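You operate a simulated robot arm through the tools that you are given. There is no shell and no other tool. Be economical: measure what you need, move in short steps, check, and stop when the job is done.

The job below is to be done with a simulated two-armed robot. You get a single attempt, and the scene is never put back.

TASK
Free the emergency stop, switch the wind to OUT and wind the batch.
Fine: press reset before start; the other controls stay as they are.

The check looks at the end state, three seconds after you hand in, the way a careful person would. Anything else that was tipped, shoved, dropped, spilled or broken makes it a failure.

THE ROBOT
Two 7-joint arms with two-finger parallel grippers on one trunk, hanging from a carriage that runs on a gantry, over the field with the corners [-2.31, 1.259], [-2.3, -0.021], [0, -0.003], [-0.01, 1.277] (x, y) and turns from -6.423 to 5.585 rad about z. Base frame: it is fixed where the carriage stands at the start and does not move with it; the origin is on the floor, on the carriage's upright axis, x ahead of it, y to its left, z up. Readings come in m, rad, newtons and seconds.
The left shoulder is at the start at [0.04, 0.173, 1.347], the right one opposite. With the tool pointing down near the work surface each hand reaches from about 0.26 to 0.78 m from the robot's upright axis, wherever it stands, measured 20 degrees to its own side. Places, roughly: arm switch [0.7, -0.2, 0.9]; ball lever [0.7, -0.2, 1.1]; batch switch [0.6, -0.2, 0.9]; big black knob [1, -0.3, 1.4]; blue air lever [1, -0.4, 1.3]; dark red ring [0.6, -0.1, 0.9]; emergency stop button [0.6, -0.1, 0.9]; jog button [0.6, -0.3, 0.9]; lock pin [0.8, -0.2, 1.6]; main switch [0.6, 0.1, 0.9]; red-marked knob [0.7, 0.3, 1.4]; reset button [0.6, -0.2, 0.9]; small screen [0.8, -0.2, 1.2]; speed knob [0.6, -0.2, 0.9]; spindle button [0.6, 0.6, 1.1]; start button [0.7, -0.3, 0.9]. Payload 3.43 kg a hand.
The TCP of each hand is the grasp point between the finger pads, 0.03 m short of the fingertips. In the tool frame z runs along the fingers and y along their closing line. The gripper opens to 0.094 m. The fingers are 0.028 m wide and 0.01 m thick; the gripper's body (0.05 by 0.096 m) begins 0.055 m behind the TCP.
Orientation is that of the tool frame in the base frame, as [roll, pitch, yaw] about the fixed x, y, z axes, in that order (R = Rz(yaw) Ry(pitch) Rx(roll)). With the fingers straight down and closing along the base's y, the tool's x points along the base's -x, its y along +y and its z along -z.

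THE INTERFACE
- The arms move only by the tool apply_moves. It takes "left_increments", "right_increments" or both (then of equal length, played together; a hand with none holds still); each is a list of rows, each a list of 7 numbers: the shift along the tool's x, y, z in m, then the turn, a rotation vector about the tool's x, y, z in rad, then the gripper command, from -1 (shut) to 1 (fully open), values between in proportion. In form: [[tx, ty, tz, ax, ay, az, claw], ...]. A call has 1 to 8 rows; each row is the pose to reach, as a shift and turn from the pose commanded when the call began, along the tool's axes at that moment. Rows are played at 5 a second. More than 0.05 m and 0.15 rad between two rows, or a gripper value outside its range, and nothing of the call is played. Where a pose cannot be reached the arm comes as near as it can. A force on the tool above 40 N (or 10 N above the force at the start of the call, whichever is more), or a blocked arm, ends the call early, and 0.2 s more pass. Each finger travels about 0.072 m/s and halts on what it meets, pressing with about 39 N; the grip force reading is that of the motor and also rises with nothing between the fingers. The clock runs only during rows and for 0.2 s after the last one: add rows that repeat a pose to give the fingers time. The reply holds the time, the measured pose of the TCP, the force on the tool along the base axes, the opening and the grip force, in the units named above and with some noise, with the torque about the TCP (base axes, N m) and any sound that the robot's microphone picked up, and new pictures: "views" is both (left out), scene, wrist or none (wrist: the cameras of the hands that moved).
- Cameras (640 x 400 px; columns grow to the right, rows downward): "scene" is now at [0.233, -0.0125, 1.6291]; the picture's right is [-0.18, -0.98, 0.00], its down [-0.79, 0.14, -0.60] and it looks along [0.59, -0.11, -0.80] (base axes); focal length 249 px, centre (320, 200). "left" rides on the left gripper at [0.076, -0.014, -0.102] in its tool frame; the picture's right is [0.18, 0.98, 0.00], its down [-0.75, 0.14, -0.64] and it looks along [-0.63, 0.12, 0.77] (tool axes); focal length 243 px, centre (320, 200). "right" rides on the right gripper at [0.076, 0.014, -0.102] in its tool frame; the picture's right is [-0.18, 0.98, 0.00], its down [-0.75, -0.14, -0.64] and it looks along [-0.63, -0.12, 0.77] (tool axes); focal length 243 px, centre (320, 200). There is no depth. A picture from a camera that has moved, and an enlarged one, comes with that camera's place and axes in the base frame and with its lens.
- slide_trunk(by): slides the trunk up (or, below 0, down) by that many m; the arms and the scene camera ride with it, the base frame stays. It gives what a move gives, with no picture.
- drive_base(legs): drives the robot by 1 to 6 legs, each [ahead, left, turn to the left] in m, m and rad, along the robot's own axes; the way and the turn of a leg run together, so that a leg with both is an arc; at most 1.5 m and 3.142 rad a leg. The arms and the cameras ride along, it lands a little off, and it stops where it bumps. It keeps to its track: a leg is cut to what the track allows. It gives what a move gives, and a new picture of the scene camera.
- turn_head(pan, tilt): turns the head with the scene camera to pan (to the left, within 1.501 rad either way) and tilt (down, from -0.506 to 1.204), counted from straight ahead of the robot. It gives what a move gives, and a new picture of the scene camera.
- inspect(camera, box): a new picture of the part [left, top, right, bottom] of that camera's present view, enlarged. It takes no simulated time.
- job_done(): hands the job in; it is judged then, once.

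Go step by step. Nothing tells you exact positions but the pictures and the camera data: compare them with the known pose of the tool, close in by small moves and look again before you grip or let go. The budget is 120 turns and 260 pictures, counting those below and the enlarged ones. Unless the task says otherwise, let go and move clear before handing in, and close with one line.

The tools are called after "Emit:" as name(argument=value, ...) on one line, values as JSON. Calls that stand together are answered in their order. apply_moves: Moves the arms, as the interface text tells. Its arguments: {"type":"object","properties":{"left_increments":{"type":"array"},"right_increments":{"type":"array"},"views":{"type":"string","enum":["both","scene","wrist","none"]}},"required":[]} The other tools are called the same way: slide_trunk (by) slides the trunk up or down; drive_base (legs) drives the base; turn_head (pan, tilt) turns the head that bears the scene camera; inspect (camera, box) takes an enlarged picture of a part of a camera's view; job_done () hands the job in.

At the start:

```text
time: 0.0
left_ee_pos: [0.6242, 0.0735, 1.2676]
left_orientation: [-3.141, -0.001, -3.14]
left_force: [0.0, -0.1, -0.3]
left_wrist_torque: [-0.02, -0.02, -0.01]
left_width: 0.0942
left_grip_force: 0.1
right_ee_pos: [0.4807, -0.426, 1.1583]
right_orientation: [3.142, 0.002, 3.141]
right_force: [0.4, -0.1, -0.2]
right_wrist_torque: [-0.02, -0.03, 0.02]
right_width: 0.0939
right_grip_force: 0.1
trunk travel left (down, up): [-0.5, 0.281]
robot x, y, heading: [0.0004, -0.0027, -0.0]
head pan, tilt: [-0.18, 0.925]
```

scene: 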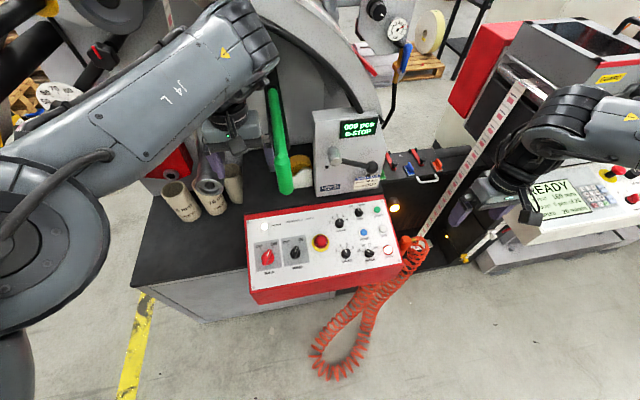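
right: 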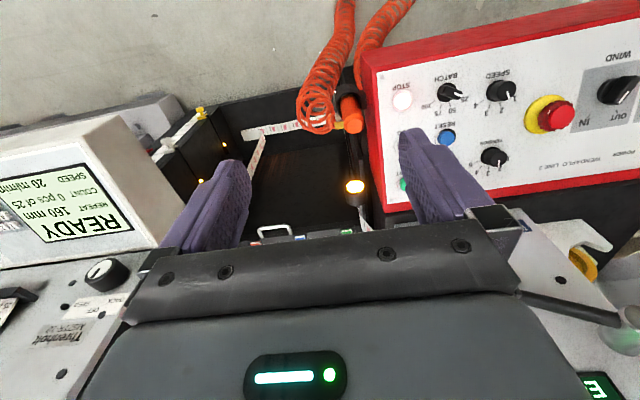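
left: 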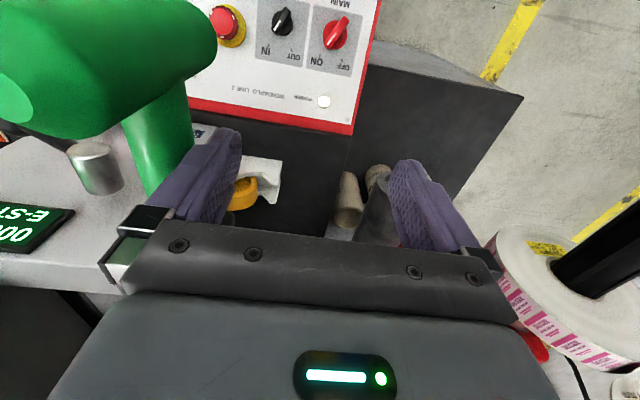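

I see the control panel with main switch, wind switch, e-stop, knobs and buttons. Let me enlarge the panel first.

Emit:
inspect(camera="scene", box=[235, 180, 415, 310])

Emit:
inspect(camera="scene", box=[260, 70, 480, 210])

Emit:
inspect(camera="left", box=[180, 0, 400, 140])

Emit:
inspect(camera="right", box=[360, 20, 640, 220])

```text
3.08 times, centred on (325, 245) of scene
camera zoom: at [0.233, -0.0125, 1.6291], right [-0.18, -0.98, 0.0], down [-0.79, 0.14, -0.6], along [0.59, -0.11, -0.8], focal length 766 px, centre (305, 62)
```

zoom: 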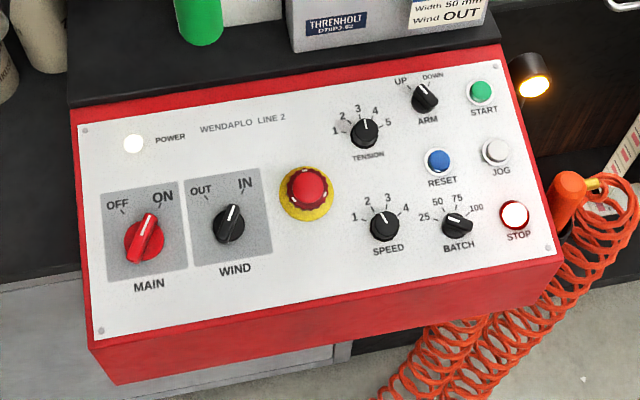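

```text
2.86 times, centred on (370, 140) of scene
camera zoom: at [0.233, -0.0125, 1.6291], right [-0.18, -0.98, 0.0], down [-0.79, 0.14, -0.6], along [0.59, -0.11, -0.8], focal length 711 px, centre (177, 371)
```

zoom: 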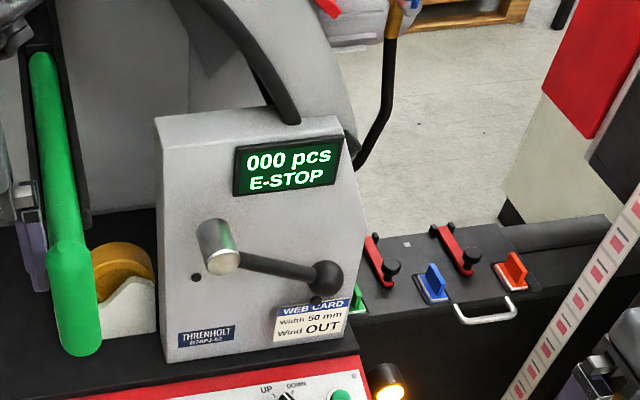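

```text
2.86 times, centred on (290, 70) of left
camera zoom: at [0.5466, 0.0594, 1.3691], right [-0.18, 0.98, 0.0], down [0.75, 0.14, 0.64], along [0.63, 0.12, -0.77], focal length 693 px, centre (406, 571)
```

zoom: 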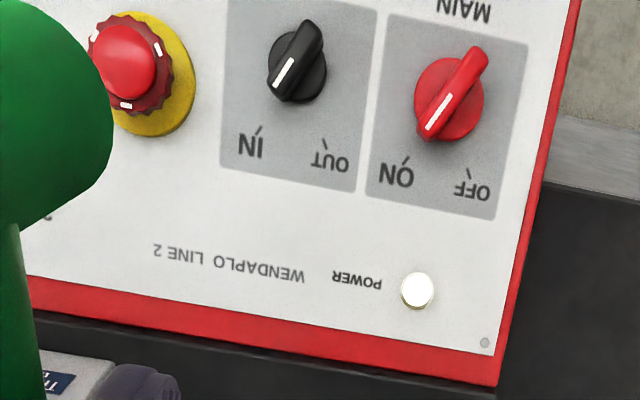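

```text
2.00 times, centred on (500, 120) of right
camera zoom: at [0.4047, -0.4121, 1.2607], right [0.18, 0.98, 0.0], down [0.75, -0.14, 0.64], along [0.63, -0.12, -0.77], focal length 485 px, centre (-40, 360)
```

zoom: 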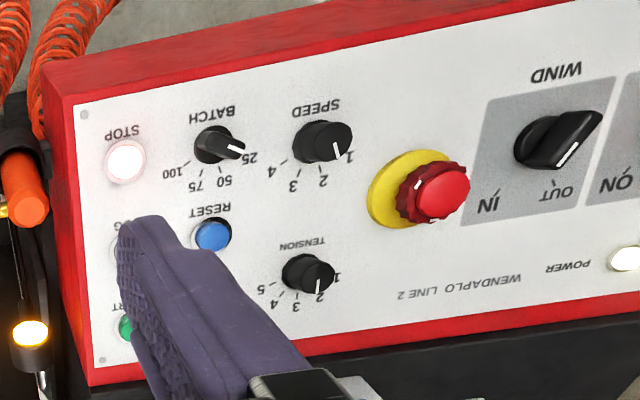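

The panel is aligned to the base axes and slopes down about 14° towards me: e-stop near (0.60, -0.083, 0.91), wind near (0.59, 0.004), reset near (0.63, -0.237), start near (0.70, -0.307). A green bar hangs over the panel near the left hand, so I'll back that hand off to see it better.

Emit:
apply_moves(left_increments=[[0.04, 0, 0, 0, 0, 0, 1], [0.08, 0, 0, 0, 0, 0, 1], [0.12, 0, 0, 0, 0, 0, 1], [0.15, 0.02, 0, 0, 0, 0, 1]], views="both")

```text
time: 1.0
left_ee_pos: [0.4728, 0.0946, 1.2669]
left_orientation: [3.141, 0.001, 3.141]
left_force: [-0.6, 0.7, 0.7]
left_wrist_torque: [0.01, 0.0, 0.0]
left_width: 0.094
left_grip_force: 0.1
right_ee_pos: [0.4802, -0.4267, 1.1581]
right_orientation: [3.141, 0.0, 3.141]
right_force: [-0.1, -0.2, -0.2]
right_wrist_torque: [-0.01, -0.01, -0.02]
right_width: 0.0942
right_grip_force: 0.1
trunk travel left (down, up): [-0.5, 0.281]
robot x, y, heading: [0.0005, -0.002, -0.0]
head pan, tilt: [-0.18, 0.925]
camera scene: at [0.2328, -0.0123, 1.629], right [-0.18, -0.98, 0.0], down [-0.79, 0.14, -0.6], along [0.59, -0.11, -0.8], focal length 249 px, centre (320, 200)
camera left: at [0.3956, 0.0804, 1.3687], right [-0.18, 0.98, 0.0], down [0.75, 0.14, 0.64], along [0.63, 0.12, -0.77], focal length 243 px, centre (320, 200)
```

scene: 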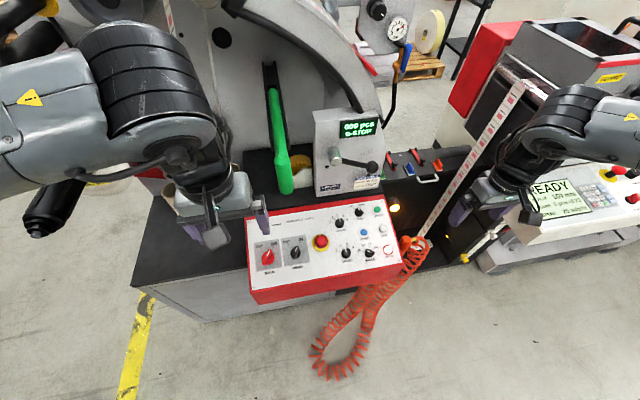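
left: 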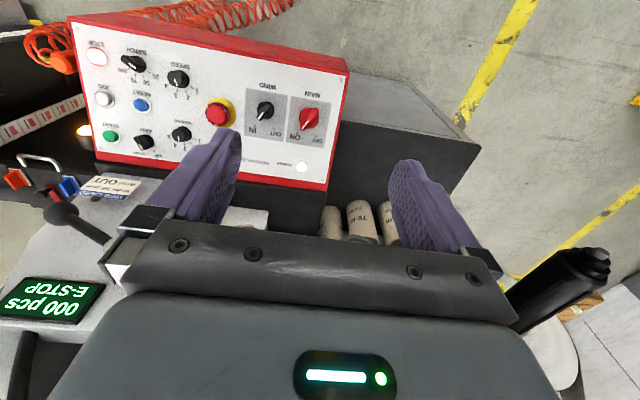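

The green handle's end works out near (0.57, 0.0, 1.25) and the ball lever's ball near (0.69, -0.24, 1.12), so I'll keep the hands tilted back towards the robot. I'm moving the left hand aside and bringing the right hand in over the e-stop, tilted and closed, for a close look.

Emit:
apply_moves(left_increments=[[0, 0.03, 0, 0, 0, 0, 1], [0, 0.06, 0, 0, 0, 0, 1], [0, 0.09, 0, 0, 0, 0, 1], [0, 0.12, 0, 0, 0, 0, 1], [0, 0.12, 0, 0, 0, 0, 1], [0, 0.12, 0, 0, 0, 0, 1], [0, 0.12, 0, 0, 0, 0, 1], [0, 0.12, 0, 0, 0, 0, 1]], right_increments=[[0, 0.043, 0, 0, -0.05, 0, 1], [0, 0.086, 0, 0, -0.1, 0, 1], [0, 0.129, 0, 0, -0.15, 0, 1], [0, 0.172, 0.01, 0, -0.2, 0, 1], [0, 0.215, 0.03, 0, -0.25, 0, 1], [0, 0.258, 0.05, 0, -0.3, 0, 1], [0, 0.301, 0.08, 0, -0.35, 0, 1], [0, 0.344, 0.1, 0, -0.4, 0, 1]], views="both")

```text
refused: row 7 steps farther than a row can; nothing moved
```

Emit:
apply_moves(left_increments=[[0, 0.03, 0, 0, 0, 0, 1], [0, 0.06, 0, 0, 0, 0, 1], [0, 0.09, 0, 0, 0, 0, 1], [0, 0.12, 0, 0, 0, 0, 1], [0, 0.12, 0, 0, 0, 0, 1], [0, 0.12, 0, 0, 0, 0, 1], [0, 0.12, 0, 0, 0, 0, 1], [0, 0.12, 0, 0, 0, 0, 1]], right_increments=[[0, 0.043, 0, 0, -0.05, 0, 1], [0, 0.086, 0.015, 0, -0.1, 0, 1], [0, 0.129, 0.03, 0, -0.15, 0, 1], [0, 0.172, 0.045, 0, -0.2, 0, 1], [0, 0.215, 0.06, 0, -0.25, 0, 1], [0, 0.258, 0.075, 0, -0.3, 0, 1], [0, 0.301, 0.09, 0, -0.35, 0, 1], [0, 0.344, 0.1, 0, -0.4, 0, 1]], views="both")

```text
time: 2.8
left_ee_pos: [0.474, 0.2128, 1.2657]
left_orientation: [-3.142, -0.001, -3.141]
left_force: [0.6, 0.0, 0.1]
left_wrist_torque: [0.01, 0.01, 0.02]
left_width: 0.0939
left_grip_force: 0.1
right_ee_pos: [0.4811, -0.1552, 1.0846]
right_orientation: [3.138, 0.398, -3.133]
right_force: [0.1, 0.4, 0.7]
right_wrist_torque: [-0.01, 0.03, -0.03]
right_width: 0.0938
right_grip_force: 0.0
right hand out of reach, approached as far as the arm can: row 7, 8
trunk travel left (down, up): [-0.5, 0.281]
robot x, y, heading: [-0.0003, 0.0047, -0.0]
head pan, tilt: [-0.18, 0.925]
camera scene: at [0.233, -0.0124, 1.6291], right [-0.18, -0.98, 0.0], down [-0.79, 0.14, -0.6], along [0.59, -0.11, -0.8], focal length 249 px, centre (320, 200)
camera right: at [0.3729, -0.1441, 1.1503], right [0.16, 0.98, 0.08], down [0.45, -0.14, 0.88], along [0.88, -0.11, -0.46], focal length 243 px, centre (320, 200)
camera left: at [0.3964, 0.1998, 1.3676], right [-0.18, 0.98, 0.0], down [0.75, 0.14, 0.64], along [0.63, 0.12, -0.77], focal length 243 px, centre (320, 200)
```

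scene: 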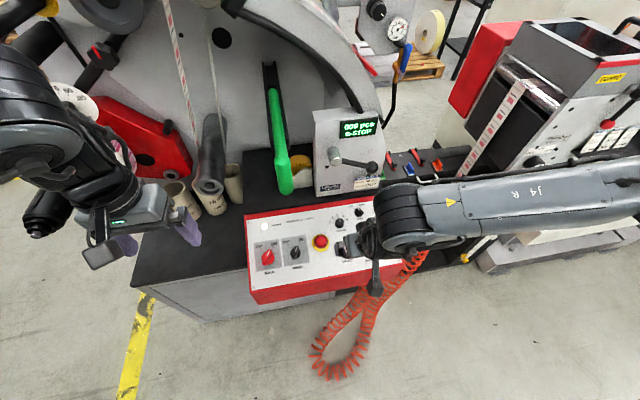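
right: 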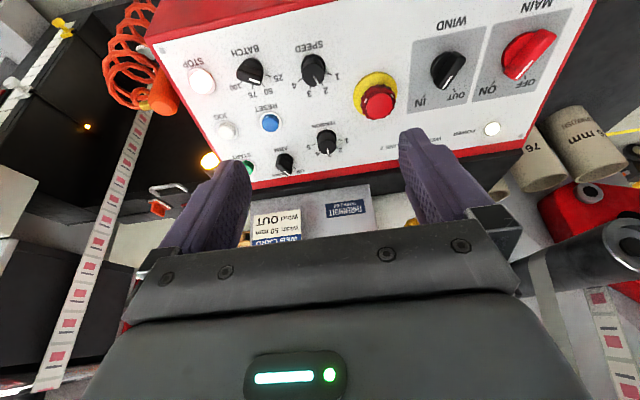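
left: 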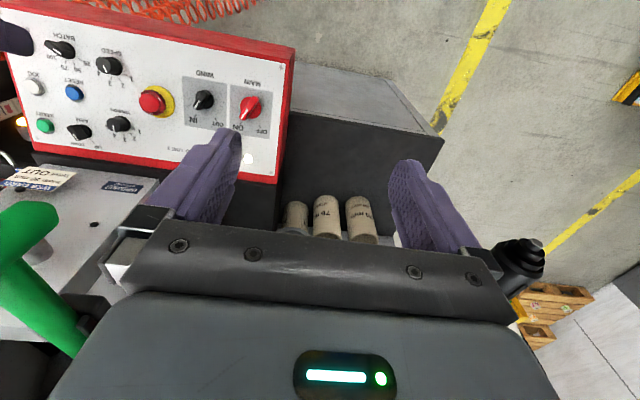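

The right hand runs out of reach at y≈-0.155 with this heading. I'll turn the robot left about 0.35 rad so the right hand covers both the e-stop and the wind switch; the green handle sits above z 1.22 at x>0.55 and the hand stays clear of it.

Emit:
drive_base(legs=[[0, 0, 0.35]])

Emit:
inspect(camera="right", box=[0, 0, 640, 400])

```text
time: 4.3
left_ee_pos: [0.371, 0.3637, 1.2663]
left_orientation: [3.14, 0.0, -2.791]
left_force: [-0.3, 0.3, -0.8]
left_wrist_torque: [-0.01, -0.01, 0.02]
left_width: 0.0941
left_grip_force: 0.0
right_ee_pos: [0.5067, 0.0195, 1.0852]
right_orientation: [3.137, 0.396, -2.781]
right_force: [0.2, 0.2, 0.3]
right_wrist_torque: [0.03, 0.01, -0.01]
right_width: 0.094
right_grip_force: 0.1
trunk travel left (down, up): [-0.5, 0.281]
robot x, y, heading: [-0.0016, 0.0032, 0.347]
head pan, tilt: [-0.18, 0.925]
camera scene: at [0.2233, 0.0684, 1.6291], right [0.17, -0.99, 0.0], down [-0.79, -0.14, -0.6], along [0.59, 0.1, -0.8], focal length 249 px, centre (320, 200)
```

scene: 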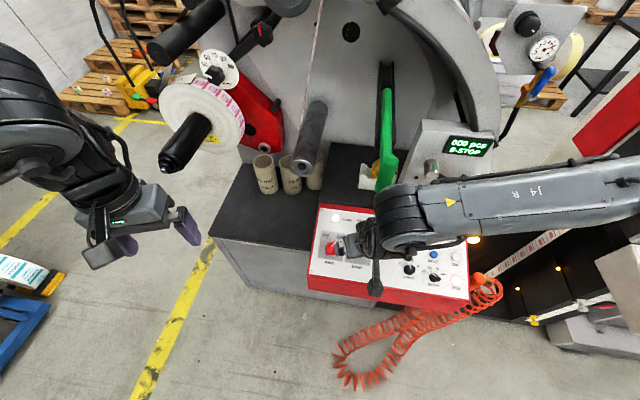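

```text
1.00 times, centred on (320, 200) of right (not enlarged: the box is as wide or as high as the picture)
camera zoom: at [0.3995, -0.0075, 1.1503], right [-0.19, 0.98, 0.08], down [0.47, 0.02, 0.88], along [0.86, 0.2, -0.46], focal length 243 px, centre (320, 200)
```

zoom: 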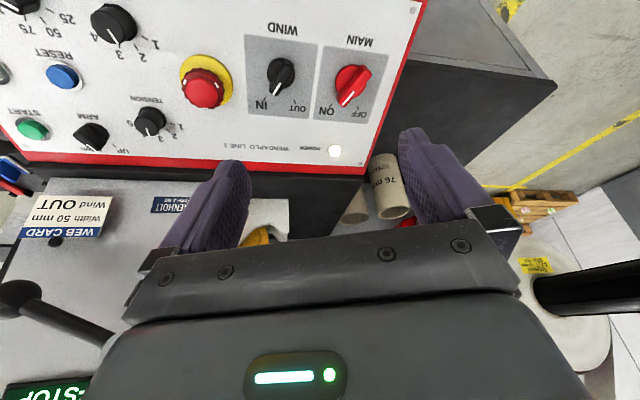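

Emit:
inspect(camera="right", box=[150, 20, 310, 120])

```text
4.00 times, centred on (230, 70) of right
camera zoom: at [0.3995, -0.0075, 1.1503], right [-0.19, 0.98, 0.08], down [0.47, 0.02, 0.88], along [0.86, 0.2, -0.46], focal length 970 px, centre (680, 720)
```

zoom: 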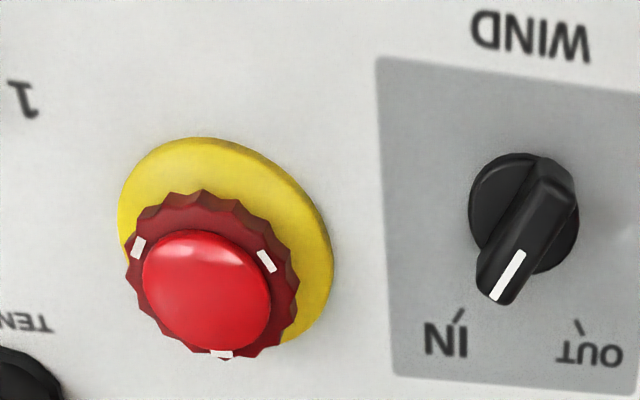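

The e-stop has a knurled dark red twist ring under the dome, near (0.605, -0.085, 0.90). I'll move the open right hand to about 7 cm above it, aligned nearly to the panel normal.

Emit:
apply_moves(right_increments=[[0.002, -0.04, 0.01, 0.02, 0.02, 0, 1], [0.004, -0.08, 0.02, 0.05, 0.05, 0, 1], [0.006, -0.11, 0.04, 0.08, 0.08, 0, 1], [0.008, -0.125, 0.07, 0.104, 0.113, 0, 1], [0.01, -0.125, 0.1, 0.104, 0.113, 0, 1], [0.01, -0.125, 0.118, 0.104, 0.113, 0, 1]], views="both")

```text
time: 5.7
left_ee_pos: [0.3708, 0.3626, 1.2646]
left_orientation: [3.141, -0.001, -2.79]
left_force: [-0.7, 0.2, -0.7]
left_wrist_torque: [0.04, -0.03, 0.05]
left_width: 0.0941
left_grip_force: 0.1
right_ee_pos: [0.5834, -0.0937, 0.9799]
right_orientation: [-3.044, 0.285, -2.788]
right_force: [-0.2, 0.4, 0.3]
right_wrist_torque: [0.02, -0.01, -0.04]
right_width: 0.0941
right_grip_force: 0.1
right hand out of reach, approached as far as the arm can: row 6
trunk travel left (down, up): [-0.5, 0.281]
robot x, y, heading: [-0.0004, 0.0052, 0.355]
head pan, tilt: [-0.18, 0.925]
camera scene: at [0.2233, 0.0681, 1.6291], right [0.17, -0.99, 0.0], down [-0.79, -0.14, -0.6], along [0.59, 0.1, -0.8], focal length 249 px, centre (320, 200)
camera right: at [0.4797, -0.1071, 1.0544], right [-0.15, 0.99, -0.04], down [0.53, 0.11, 0.84], along [0.83, 0.1, -0.54], focal length 243 px, centre (320, 200)
```

scene: 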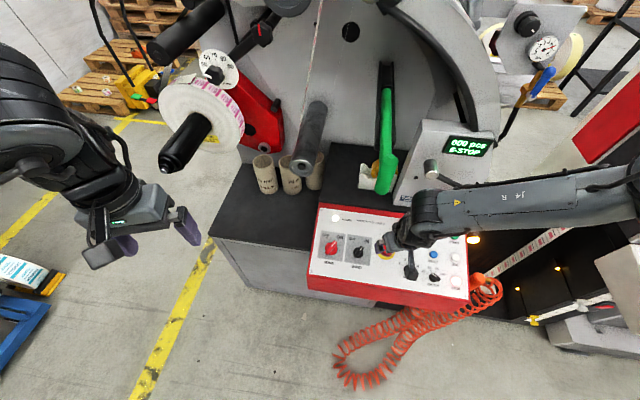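
right: 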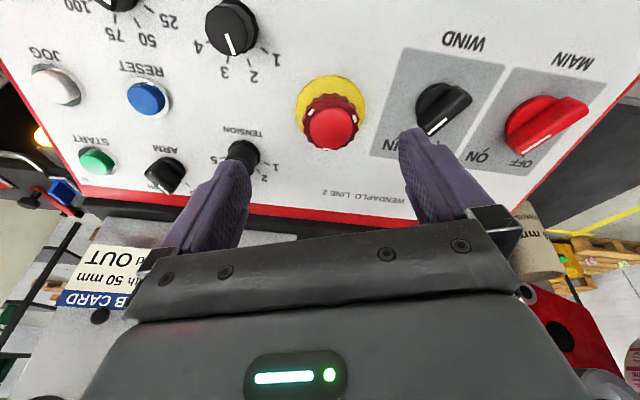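

The hand is nearly above the e-stop, but it's at the edge of its reach and the forearm passes near the ball lever. I'll look at the arm's posture before going on.

Emit:
turn_head(pan=-0.9, tilt=0.7)

```text
time: 6.8
left_ee_pos: [0.3716, 0.3628, 1.2652]
left_orientation: [-3.141, 0.001, -2.79]
left_force: [-0.4, 0.3, -0.7]
left_wrist_torque: [-0.01, 0.03, 0.01]
left_width: 0.0938
left_grip_force: 0.1
right_ee_pos: [0.5831, -0.0918, 0.9788]
right_orientation: [-3.044, 0.285, -2.787]
right_force: [0.5, -0.4, 0.2]
right_wrist_torque: [0.06, -0.02, -0.01]
right_width: 0.0942
right_grip_force: 0.0
trunk travel left (down, up): [-0.5, 0.281]
robot x, y, heading: [-0.0045, -0.0035, 0.352]
head pan, tilt: [-0.901, 0.7]
camera scene: at [0.2228, 0.0114, 1.6471], right [-0.52, -0.85, 0.0], down [-0.55, 0.34, -0.76], along [0.65, -0.4, -0.64], focal length 249 px, centre (320, 200)
```

scene: 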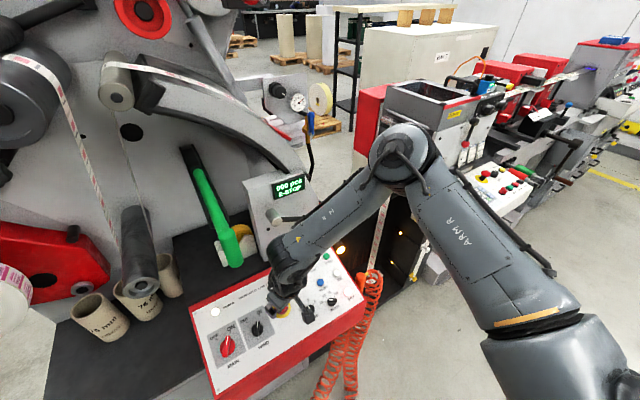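

The elbow swings ahead towards the machine because of the turned heading. It's better to face straight ahead and stand further left, so I'll raise the right hand, pull the left hand back, and then reposition the base.

Emit:
apply_moves(left_increments=[[0.03, 0, 0, 0, 0, 0, 1], [0.06, 0, 0, 0, 0, 0, 1], [0.08, 0, 0, 0, 0, 0, 1]], right_increments=[[0, 0, -0.04, 0, 0, 0, 1], [0.02, 0, -0.08, 0, 0, 0, 1], [0.04, 0, -0.12, 0, 0, 0, 1]], views="none")

Emit:
drive_base(legs=[[-0.1, 0.04, 0], [0.0, 0.0, -0.35], [0.0, 0.18, 0]])

Emit:
turn_head(pan=-0.5, tilt=0.85)

```text
time: 7.6
left_ee_pos: [0.295, 0.3339, 1.2646]
left_orientation: [3.141, -0.001, -2.79]
left_force: [0.7, 0.2, -1.0]
left_wrist_torque: [-0.04, -0.02, -0.02]
left_width: 0.0941
left_grip_force: 0.1
right_ee_pos: [0.5092, -0.1075, 1.0835]
right_orientation: [-3.044, 0.282, -2.787]
right_force: [0.4, 0.9, -0.4]
right_wrist_torque: [-0.02, 0.04, 0.0]
right_width: 0.094
right_grip_force: 0.1
trunk travel left (down, up): [-0.5, 0.281]
robot x, y, heading: [-0.0012, -0.001, 0.35]
head pan, tilt: [-0.901, 0.7]
```

```text
time: 11.0
left_ee_pos: [0.2891, 0.3968, 1.265]
left_orientation: [-3.14, -0.001, 3.14]
left_force: [0.3, -0.2, 0.5]
left_wrist_torque: [-0.02, 0.06, 0.0]
left_width: 0.0942
left_grip_force: 0.0
right_ee_pos: [0.336, -0.0928, 1.0835]
right_orientation: [-3.043, 0.284, -3.138]
right_force: [-0.3, 1.1, 0.0]
right_wrist_torque: [0.04, 0.01, 0.02]
right_width: 0.0942
right_grip_force: 0.0
trunk travel left (down, up): [-0.5, 0.281]
robot x, y, heading: [-0.1064, 0.185, -0.0]
head pan, tilt: [-0.901, 0.7]
camera scene: at [0.1071, 0.1187, 1.6471], right [-0.79, -0.62, 0.0], down [-0.4, 0.51, -0.76], along [0.47, -0.6, -0.64], focal length 249 px, centre (320, 200)
```

scene: 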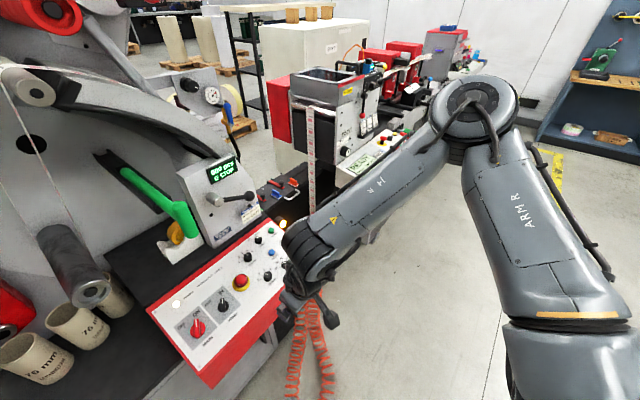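

```text
time: 11.8
left_ee_pos: [0.2883, 0.3967, 1.2648]
left_orientation: [-3.141, 0.001, 3.14]
left_force: [0.0, 0.6, -0.4]
left_wrist_torque: [0.01, 0.01, -0.01]
left_width: 0.094
left_grip_force: 0.0
right_ee_pos: [0.3368, -0.0922, 1.0824]
right_orientation: [-3.045, 0.285, -3.139]
right_force: [0.1, -0.9, 0.4]
right_wrist_torque: [0.0, 0.02, -0.02]
right_width: 0.094
right_grip_force: 0.1
trunk travel left (down, up): [-0.5, 0.281]
robot x, y, heading: [-0.1059, 0.1845, 0.001]
head pan, tilt: [-0.499, 0.85]
camera scene: at [0.1231, 0.1474, 1.6349], right [-0.48, -0.88, 0.0], down [-0.66, 0.36, -0.66], along [0.58, -0.32, -0.75], focal length 249 px, centre (320, 200)
```

scene: 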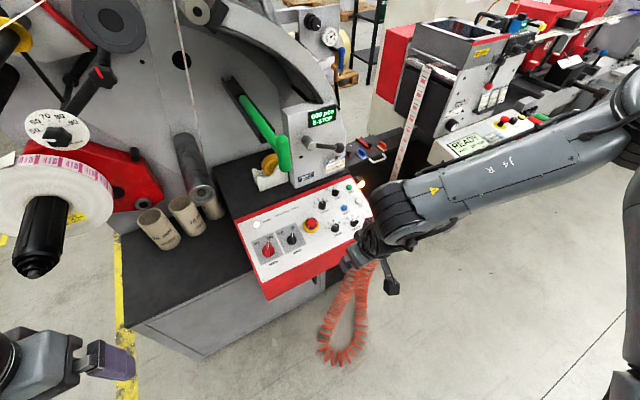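

The elbow is now well clear of the machine. I'm moving the right hand forward towards the e-stop.

Emit:
apply_moves(right_increments=[[-0.035, 0.004, 0.023, -0.03, 0, 0, 1], [-0.07, 0.008, 0.046, -0.06, 0, 0, 1], [-0.105, 0.012, 0.07, -0.098, 0, 0, 1], [-0.14, 0.016, 0.095, -0.098, 0, 0, 1], [-0.168, 0.018, 0.113, -0.098, 0, 0, 1]], views="both")

```text
time: 13.0
left_ee_pos: [0.2885, 0.397, 1.2653]
left_orientation: [3.142, 0.0, 3.141]
left_force: [0.4, 0.1, -0.1]
left_wrist_torque: [0.01, 0.03, -0.01]
left_width: 0.094
left_grip_force: 0.2
right_ee_pos: [0.4986, -0.1016, 1.04]
right_orientation: [3.14, 0.286, -3.14]
right_force: [-0.4, -0.5, -0.9]
right_wrist_torque: [-0.04, -0.01, -0.02]
right_width: 0.0939
right_grip_force: 0.1
right hand out of reach, approached as far as the arm can: row 4, 5
trunk travel left (down, up): [-0.5, 0.281]
robot x, y, heading: [-0.1034, 0.1838, -0.0]
head pan, tilt: [-0.499, 0.85]
camera scene: at [0.1231, 0.1476, 1.6348], right [-0.48, -0.88, 0.0], down [-0.66, 0.36, -0.66], along [0.58, -0.32, -0.75], focal length 249 px, centre (320, 200)
camera right: at [0.397, -0.0893, 1.1171], right [0.17, 0.98, 0.05], down [0.54, -0.14, 0.83], along [0.82, -0.12, -0.56], focal length 243 px, centre (320, 200)
```

scene: 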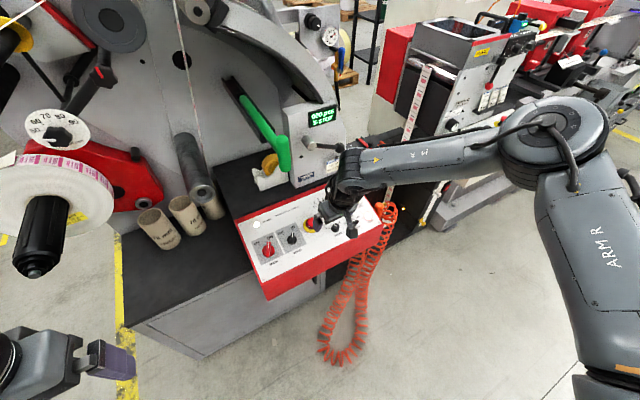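
right: 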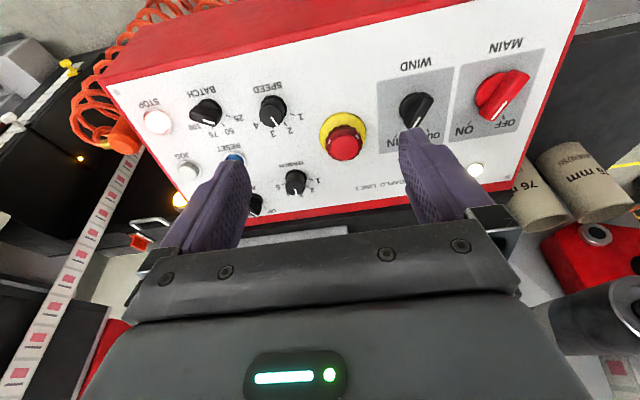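

It's still out of reach well short of full extension, so the trunk height or the tilt may be what limits it. I'll raise the hand, lower the trunk, and try again.

Emit:
apply_moves(right_increments=[[0.02, 0, -0.04, 0, 0, 0, 1], [0.04, 0, -0.08, 0, 0, 0, 1], [0.05, 0, -0.12, 0, 0, 0, 1]], views="none")

Emit:
slide_trunk(by=-0.15)

Emit:
apply_moves(right_increments=[[-0.03, 0.005, 0.01, 0, 0, 0, 1], [-0.07, 0.01, 0.02, 0, 0, 0, 1], [-0.11, 0.015, 0.03, 0, 0, 0, 1], [-0.14, 0.018, 0.04, 0, 0, 0, 1]], views="both")

```text
time: 13.8
left_ee_pos: [0.2875, 0.3967, 1.2642]
left_orientation: [3.14, 0.001, 3.14]
left_force: [0.4, 0.1, -0.6]
left_wrist_torque: [-0.01, 0.01, 0.0]
left_width: 0.0942
left_grip_force: 0.1
right_ee_pos: [0.4139, -0.098, 1.1424]
right_orientation: [3.141, 0.281, -3.14]
right_force: [-0.4, 0.6, 0.0]
right_wrist_torque: [-0.01, 0.01, -0.04]
right_width: 0.0941
right_grip_force: 0.0
trunk travel left (down, up): [-0.5, 0.281]
robot x, y, heading: [-0.1035, 0.1819, -0.001]
head pan, tilt: [-0.499, 0.85]
```

```text
time: 15.6
left_ee_pos: [0.2894, 0.3966, 1.1143]
left_orientation: [3.141, -0.001, 3.138]
left_force: [-1.4, 0.5, 0.6]
left_wrist_torque: [0.01, -0.01, -0.01]
left_width: 0.0941
left_grip_force: 0.0
right_ee_pos: [0.4144, -0.0979, 0.9928]
right_orientation: [3.141, 0.283, -3.138]
right_force: [0.0, -0.8, -0.6]
right_wrist_torque: [-0.02, -0.01, 0.01]
right_width: 0.0942
right_grip_force: 0.1
trunk travel left (down, up): [-0.35, 0.431]
robot x, y, heading: [-0.1085, 0.1878, -0.004]
head pan, tilt: [-0.499, 0.85]
```

```text
time: 16.6
left_ee_pos: [0.2893, 0.3964, 1.1151]
left_orientation: [-3.142, 0.001, 3.138]
left_force: [-1.0, -0.7, 0.4]
left_wrist_torque: [0.0, -0.04, 0.0]
left_width: 0.0938
left_grip_force: 0.1
right_ee_pos: [0.5366, -0.0882, 0.9972]
right_orientation: [3.141, 0.286, -3.141]
right_force: [-0.2, 0.0, 1.0]
right_wrist_torque: [0.01, 0.03, 0.03]
right_width: 0.0939
right_grip_force: 0.1
right hand out of reach, approached as far as the arm can: row 4
trunk travel left (down, up): [-0.35, 0.431]
robot x, y, heading: [-0.1063, 0.1855, -0.006]
head pan, tilt: [-0.499, 0.85]
camera scene: at [0.1227, 0.1472, 1.4848], right [-0.48, -0.88, 0.0], down [-0.66, 0.36, -0.66], along [0.58, -0.32, -0.75], focal length 249 px, centre (320, 200)
camera right: at [0.4348, -0.0763, 1.0743], right [0.17, 0.98, 0.05], down [0.54, -0.14, 0.83], along [0.82, -0.12, -0.56], focal length 243 px, centre (320, 200)
```

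scene: 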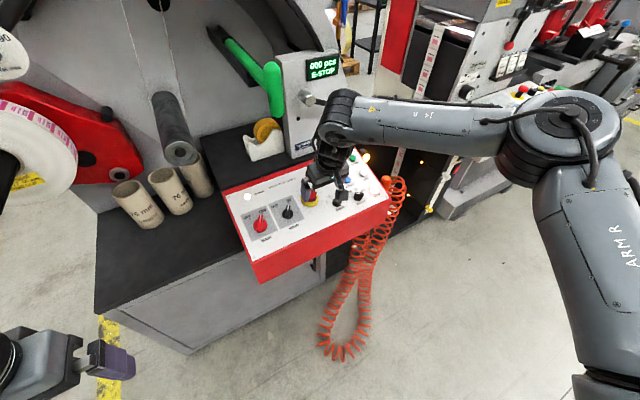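
right: 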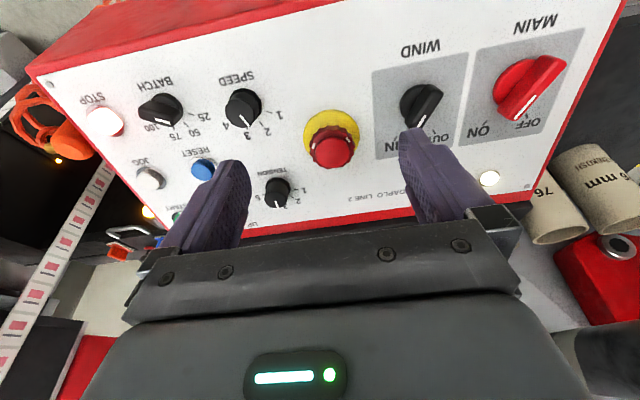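

Lowering the trunk helped. I'll nudge the base forward a little and continue towards the ring.

Emit:
drive_base(legs=[[0.04, 0, 0]])

Emit:
apply_moves(right_increments=[[0.012, 0.0, 0.02, 0, 0, 0, 1], [0.022, 0.002, 0.04, 0, 0, 0, 1], [0.022, 0.002, 0.05, 0, 0, 0, 1]], views="both")

```text
time: 17.5
left_ee_pos: [0.3277, 0.3964, 1.1144]
left_orientation: [-3.141, 0.001, 3.139]
left_force: [1.1, 0.2, 0.8]
left_wrist_torque: [0.0, 0.03, 0.01]
left_width: 0.094
left_grip_force: 0.1
right_ee_pos: [0.5781, -0.0881, 0.9985]
right_orientation: [3.139, 0.286, -3.14]
right_force: [0.3, -0.5, -0.4]
right_wrist_torque: [-0.01, 0.02, 0.01]
right_width: 0.094
right_grip_force: 0.1
trunk travel left (down, up): [-0.35, 0.431]
robot x, y, heading: [-0.0663, 0.1849, 0.002]
head pan, tilt: [-0.499, 0.85]
camera scene: at [0.1633, 0.1476, 1.4851], right [-0.48, -0.88, 0.0], down [-0.66, 0.36, -0.66], along [0.58, -0.32, -0.75], focal length 249 px, centre (320, 200)
```

scene: 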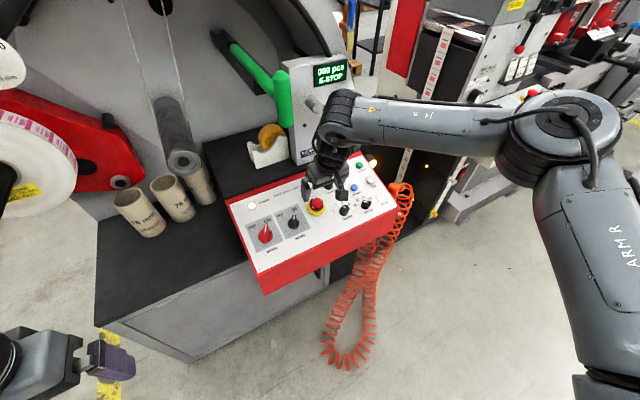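

```text
time: 18.3
left_ee_pos: [0.3276, 0.3977, 1.1148]
left_orientation: [-3.141, 0.001, 3.14]
left_force: [-0.8, 0.7, 1.4]
left_wrist_torque: [0.03, 0.01, 0.0]
left_width: 0.0941
left_grip_force: 0.1
right_ee_pos: [0.5617, -0.0895, 0.9467]
right_orientation: [3.141, 0.287, -3.14]
right_force: [0.4, 0.5, -0.2]
right_wrist_torque: [-0.03, 0.03, -0.01]
right_width: 0.0939
right_grip_force: 0.0
right hand out of reach, approached as far as the arm can: row 2, 3
trunk travel left (down, up): [-0.35, 0.431]
robot x, y, heading: [-0.0633, 0.1842, -0.003]
head pan, tilt: [-0.499, 0.85]
camera scene: at [0.1625, 0.1475, 1.4849], right [-0.48, -0.88, 0.0], down [-0.66, 0.36, -0.66], along [0.58, -0.32, -0.75], focal length 249 px, centre (320, 200)
camera right: at [0.4603, -0.077, 1.0224], right [0.17, 0.98, 0.05], down [0.54, -0.14, 0.83], along [0.82, -0.11, -0.56], focal length 243 px, centre (320, 200)
```

scene: 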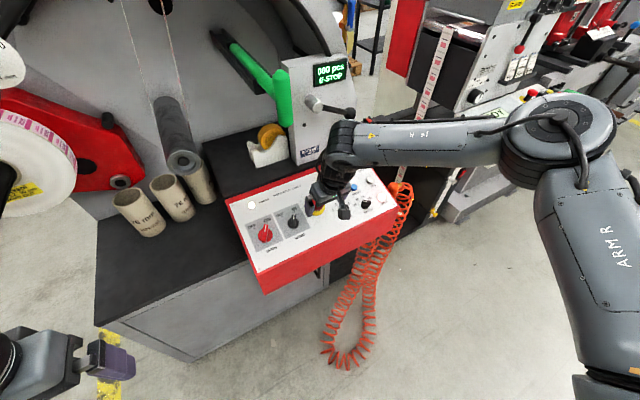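
right: 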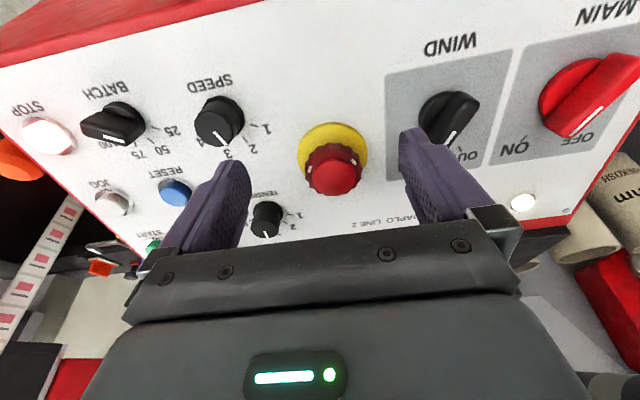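

Vertical reach is what limits it, so the trunk should go lower. I'll raise both hands, slide down another 0.15 m, then approach again.

Emit:
apply_moves(left_increments=[[0, 0, -0.04, 0, 0, 0, 1], [0, 0, -0.08, 0, 0, 0, 1], [0, 0, -0.12, 0, 0, 0, 1]], right_increments=[[-0.01, 0, -0.045, 0, 0, 0, 1], [-0.02, 0, -0.09, 0, 0, 0, 1], [-0.02, 0, -0.13, 0, 0, 0, 1]], views="none")

Emit:
slide_trunk(by=-0.15)

Emit:
apply_moves(right_increments=[[-0.01, 0.0, 0.01, 0, 0, 0, 1], [-0.01, 0.0, 0.01, 0, 0, 0, 1]], views="both")

```text
time: 19.1
left_ee_pos: [0.3291, 0.3967, 1.2347]
left_orientation: [-3.141, -0.002, 3.14]
left_force: [0.6, -0.6, 1.0]
left_wrist_torque: [0.01, 0.0, 0.03]
left_width: 0.0943
left_grip_force: 0.1
right_ee_pos: [0.5434, -0.092, 1.0775]
right_orientation: [-3.141, 0.285, -3.138]
right_force: [-0.1, 0.4, -0.1]
right_wrist_torque: [-0.02, 0.02, 0.0]
right_width: 0.0942
right_grip_force: 0.1
trunk travel left (down, up): [-0.35, 0.431]
robot x, y, heading: [-0.0646, 0.1839, -0.001]
head pan, tilt: [-0.499, 0.85]
```

```text
time: 20.8
left_ee_pos: [0.3296, 0.3971, 1.0846]
left_orientation: [-3.141, 0.0, 3.139]
left_force: [-0.6, 0.1, 0.2]
left_wrist_torque: [0.03, 0.02, 0.0]
left_width: 0.0941
left_grip_force: 0.2
right_ee_pos: [0.5444, -0.0904, 0.9269]
right_orientation: [3.142, 0.285, -3.14]
right_force: [-0.4, 0.3, 0.9]
right_wrist_torque: [0.03, -0.01, 0.01]
right_width: 0.0941
right_grip_force: 0.0
trunk travel left (down, up): [-0.2, 0.581]
robot x, y, heading: [-0.0672, 0.1834, -0.0]
head pan, tilt: [-0.499, 0.85]
```

```text
time: 21.4
left_ee_pos: [0.3289, 0.3977, 1.0832]
left_orientation: [3.141, 0.0, 3.14]
left_force: [0.0, -0.3, -0.1]
left_wrist_torque: [0.01, 0.03, 0.02]
left_width: 0.094
left_grip_force: 0.0
right_ee_pos: [0.5562, -0.0915, 0.9196]
right_orientation: [3.14, 0.284, -3.14]
right_force: [0.3, -0.7, -0.4]
right_wrist_torque: [0.0, 0.01, 0.01]
right_width: 0.0938
right_grip_force: 0.0
trunk travel left (down, up): [-0.2, 0.581]
robot x, y, heading: [-0.0659, 0.1855, -0.001]
head pan, tilt: [-0.499, 0.85]
camera scene: at [0.1623, 0.1475, 1.3348], right [-0.48, -0.88, 0.0], down [-0.66, 0.36, -0.66], along [0.58, -0.32, -0.75], focal length 249 px, centre (320, 200)
camera right: at [0.4546, -0.0784, 0.9964], right [0.17, 0.98, 0.05], down [0.54, -0.14, 0.83], along [0.82, -0.12, -0.56], focal length 243 px, centre (320, 200)
```

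scene: 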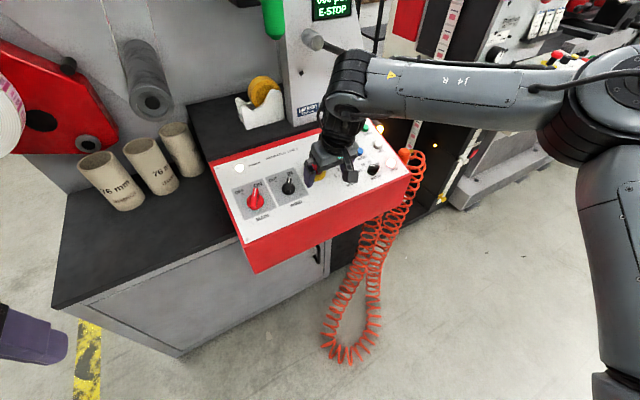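
right: 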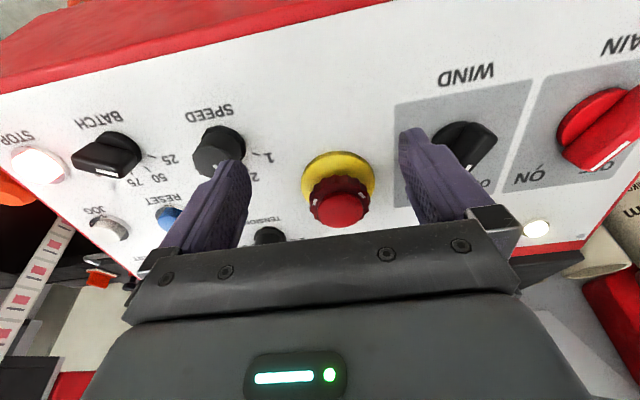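

The ring is at about (0.604, -0.085, 0.894). I'll partly close the fingers so they clear the speed and tension knobs, then move in around the ring.

Emit:
apply_moves(right_increments=[[0, 0.0065, -0.005, 0, 0, 0, 0.4], [0, 0.0065, -0.005, 0, 0, 0, 0.4], [-0.02, 0.0065, 0, 0, 0, 0, 0.4], [-0.039, 0.0065, 0.008, 0, 0, 0, 0.4], [-0.039, 0.0065, 0.0166, 0, 0, 0, 0.4]], views="both")

```text
time: 22.6
left_ee_pos: [0.3292, 0.399, 1.084]
left_orientation: [3.141, 0.0, 3.139]
left_force: [-0.3, 0.0, 0.7]
left_wrist_torque: [0.02, 0.02, 0.04]
left_width: 0.094
left_grip_force: 0.0
right_ee_pos: [0.5838, -0.093, 0.9137]
right_orientation: [3.138, 0.289, -3.141]
right_force: [0.3, 0.4, 0.9]
right_wrist_torque: [0.0, 0.01, -0.03]
right_width: 0.0658
right_grip_force: 0.1
right hand out of reach, approached as far as the arm can: row 4, 5
trunk travel left (down, up): [-0.2, 0.581]
robot x, y, heading: [-0.0656, 0.1842, -0.0]
head pan, tilt: [-0.499, 0.85]
camera scene: at [0.1627, 0.1478, 1.3349], right [-0.48, -0.88, 0.0], down [-0.66, 0.36, -0.66], along [0.58, -0.32, -0.75], focal length 249 px, centre (320, 200)
camera right: at [0.4817, -0.0799, 0.9906], right [0.17, 0.98, 0.05], down [0.54, -0.14, 0.83], along [0.82, -0.11, -0.56], focal length 243 px, centre (320, 200)
```

scene: 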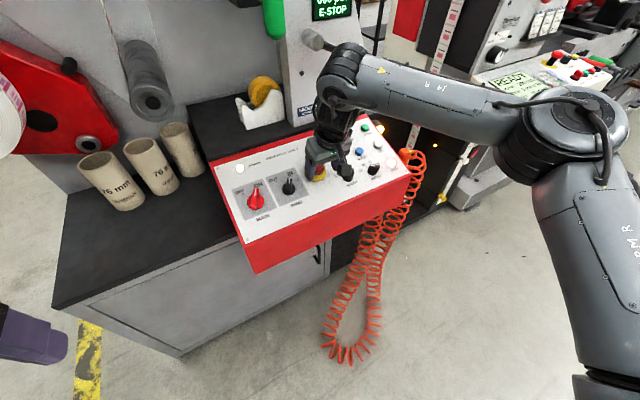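
right: 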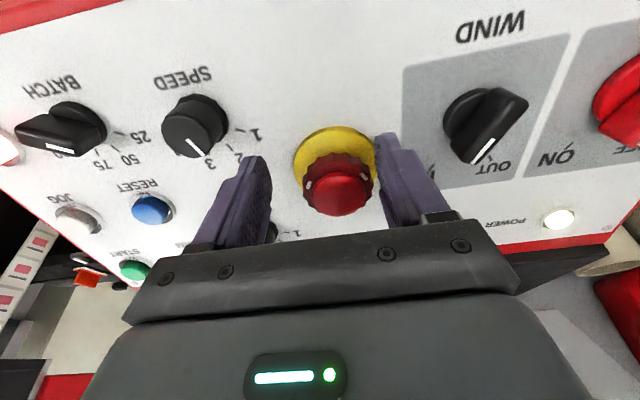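

Alignment is good but the arm is just short again. I'll lift and pull back, drive 8 cm nearer, and return.

Emit:
apply_moves(right_increments=[[0.0, 0.0, -0.04, 0, 0, 0, 0.4], [0.035, 0.0, -0.05, 0, 0, 0, 0.4], [0.07, 0.0, -0.06, 0, 0, 0, 0.4]], views="none")

Emit:
drive_base(legs=[[0.08, 0, 0]])

```text
time: 23.4
left_ee_pos: [0.3269, 0.3971, 1.0835]
left_orientation: [3.141, -0.001, 3.14]
left_force: [0.1, 0.4, -0.5]
left_wrist_torque: [-0.03, 0.01, 0.03]
left_width: 0.094
left_grip_force: 0.0
right_ee_pos: [0.4966, -0.093, 0.952]
right_orientation: [3.14, 0.283, -3.14]
right_force: [0.8, 0.4, -1.4]
right_wrist_torque: [0.0, 0.02, 0.0]
right_width: 0.066
right_grip_force: 0.0
trunk travel left (down, up): [-0.2, 0.581]
robot x, y, heading: [-0.0656, 0.1851, -0.002]
head pan, tilt: [-0.499, 0.85]
```

```text
time: 24.5
left_ee_pos: [0.3975, 0.3958, 1.087]
left_orientation: [-3.139, 0.0, 3.14]
left_force: [0.8, 0.0, 0.7]
left_wrist_torque: [-0.01, 0.04, 0.0]
left_width: 0.0939
left_grip_force: 0.0
right_ee_pos: [0.5663, -0.0932, 0.954]
right_orientation: [3.141, 0.287, -3.14]
right_force: [0.9, 0.4, -0.2]
right_wrist_torque: [0.0, 0.04, 0.01]
right_width: 0.066
right_grip_force: 0.1
trunk travel left (down, up): [-0.2, 0.581]
robot x, y, heading: [-0.0016, 0.1829, -0.003]
head pan, tilt: [-0.499, 0.85]
camera scene: at [0.2303, 0.1471, 1.3356], right [-0.48, -0.88, 0.0], down [-0.66, 0.36, -0.66], along [0.58, -0.32, -0.75], focal length 249 px, centre (320, 200)
```

scene: 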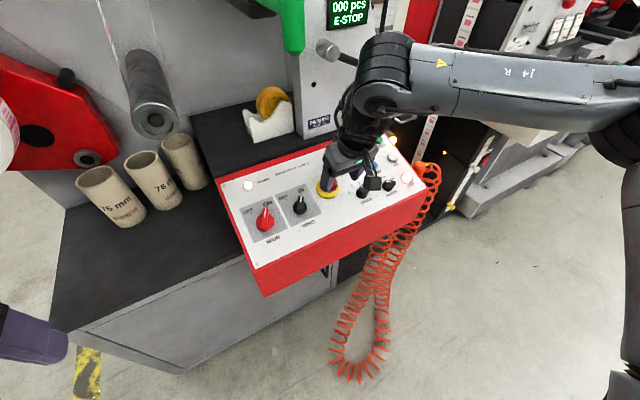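

Emit:
apply_moves(right_increments=[[-0.01, 0.004, 0.0, 0, 0, 0, 0.4], [-0.02, 0.008, 0.005, 0, 0, 0, 0.4], [-0.02, 0.008, 0.025, 0, 0, 0, 0.4], [-0.02, 0.008, 0.046, 0, 0, 0, 0.4]], views="both")

```text
time: 25.5
left_ee_pos: [0.3944, 0.3958, 1.0851]
left_orientation: [-3.141, 0.0, 3.14]
left_force: [-1.3, 0.5, 1.1]
left_wrist_torque: [0.01, 0.0, 0.01]
left_width: 0.0939
left_grip_force: 0.1
right_ee_pos: [0.5951, -0.084, 0.9136]
right_orientation: [3.139, 0.285, -3.138]
right_force: [0.9, -0.6, -0.9]
right_wrist_torque: [0.01, 0.04, -0.01]
right_width: 0.0658
right_grip_force: 0.0
trunk travel left (down, up): [-0.2, 0.581]
robot x, y, heading: [-0.003, 0.1842, -0.003]
head pan, tilt: [-0.499, 0.85]
camera scene: at [0.2274, 0.1473, 1.3349], right [-0.48, -0.88, 0.0], down [-0.66, 0.36, -0.66], along [0.58, -0.32, -0.75], focal length 249 px, centre (320, 200)
camera right: at [0.4942, -0.0713, 0.9902], right [0.18, 0.98, 0.05], down [0.54, -0.14, 0.83], along [0.82, -0.12, -0.56], focal length 243 px, centre (320, 200)
```

scene: 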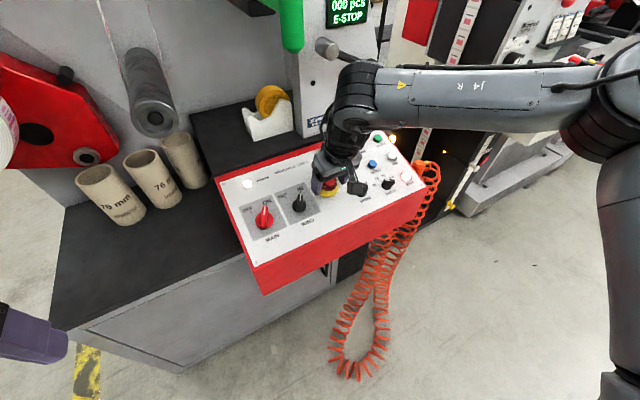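
right: 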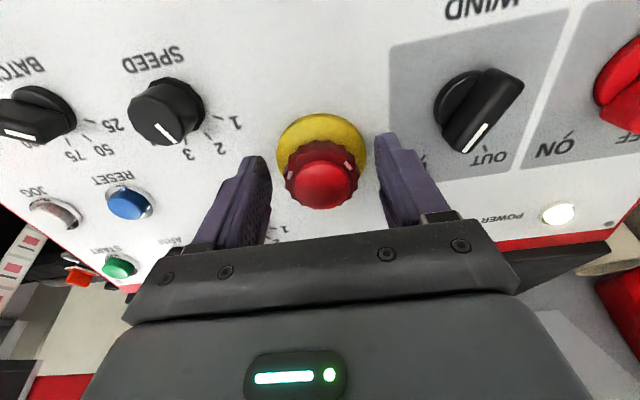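

The fingers straddle the ring evenly. Closing now.

Emit:
apply_moves(right_increments=[[0, 0, 0, 0, 0, 0, -0.2], [0, 0, 0, 0, 0, 0, -0.3], [0, 0, 0, 0, 0, 0, -0.3]], views="wrist")

Emit:
inspect(camera="right", box=[220, 90, 420, 240])

```text
time: 26.3
left_ee_pos: [0.395, 0.3964, 1.0833]
left_orientation: [3.142, 0.0, 3.14]
left_force: [-1.0, 0.2, 0.0]
left_wrist_torque: [0.01, 0.0, -0.01]
left_width: 0.0939
left_grip_force: 0.0
right_ee_pos: [0.5958, -0.084, 0.9132]
right_orientation: [3.139, 0.286, -3.141]
right_force: [0.9, 0.4, -2.3]
right_wrist_torque: [0.01, -0.01, -0.02]
right_width: 0.0426
right_grip_force: 45.4
trunk travel left (down, up): [-0.2, 0.581]
robot x, y, heading: [-0.0043, 0.1848, -0.001]
head pan, tilt: [-0.499, 0.85]
camera right: at [0.4938, -0.0715, 0.9901], right [0.18, 0.98, 0.05], down [0.54, -0.14, 0.83], along [0.82, -0.12, -0.56], focal length 243 px, centre (320, 200)
```

right: 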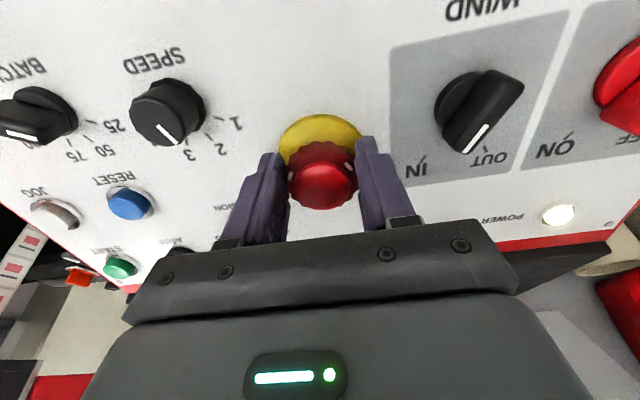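

```text
2.67 times, centred on (320, 165) of right
camera zoom: at [0.4938, -0.0715, 0.9901], right [0.18, 0.98, 0.05], down [0.54, -0.14, 0.83], along [0.82, -0.12, -0.56], focal length 647 px, centre (320, 293)
```

zoom: 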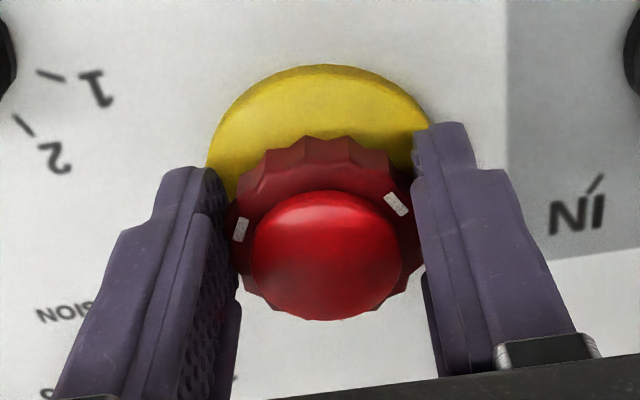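

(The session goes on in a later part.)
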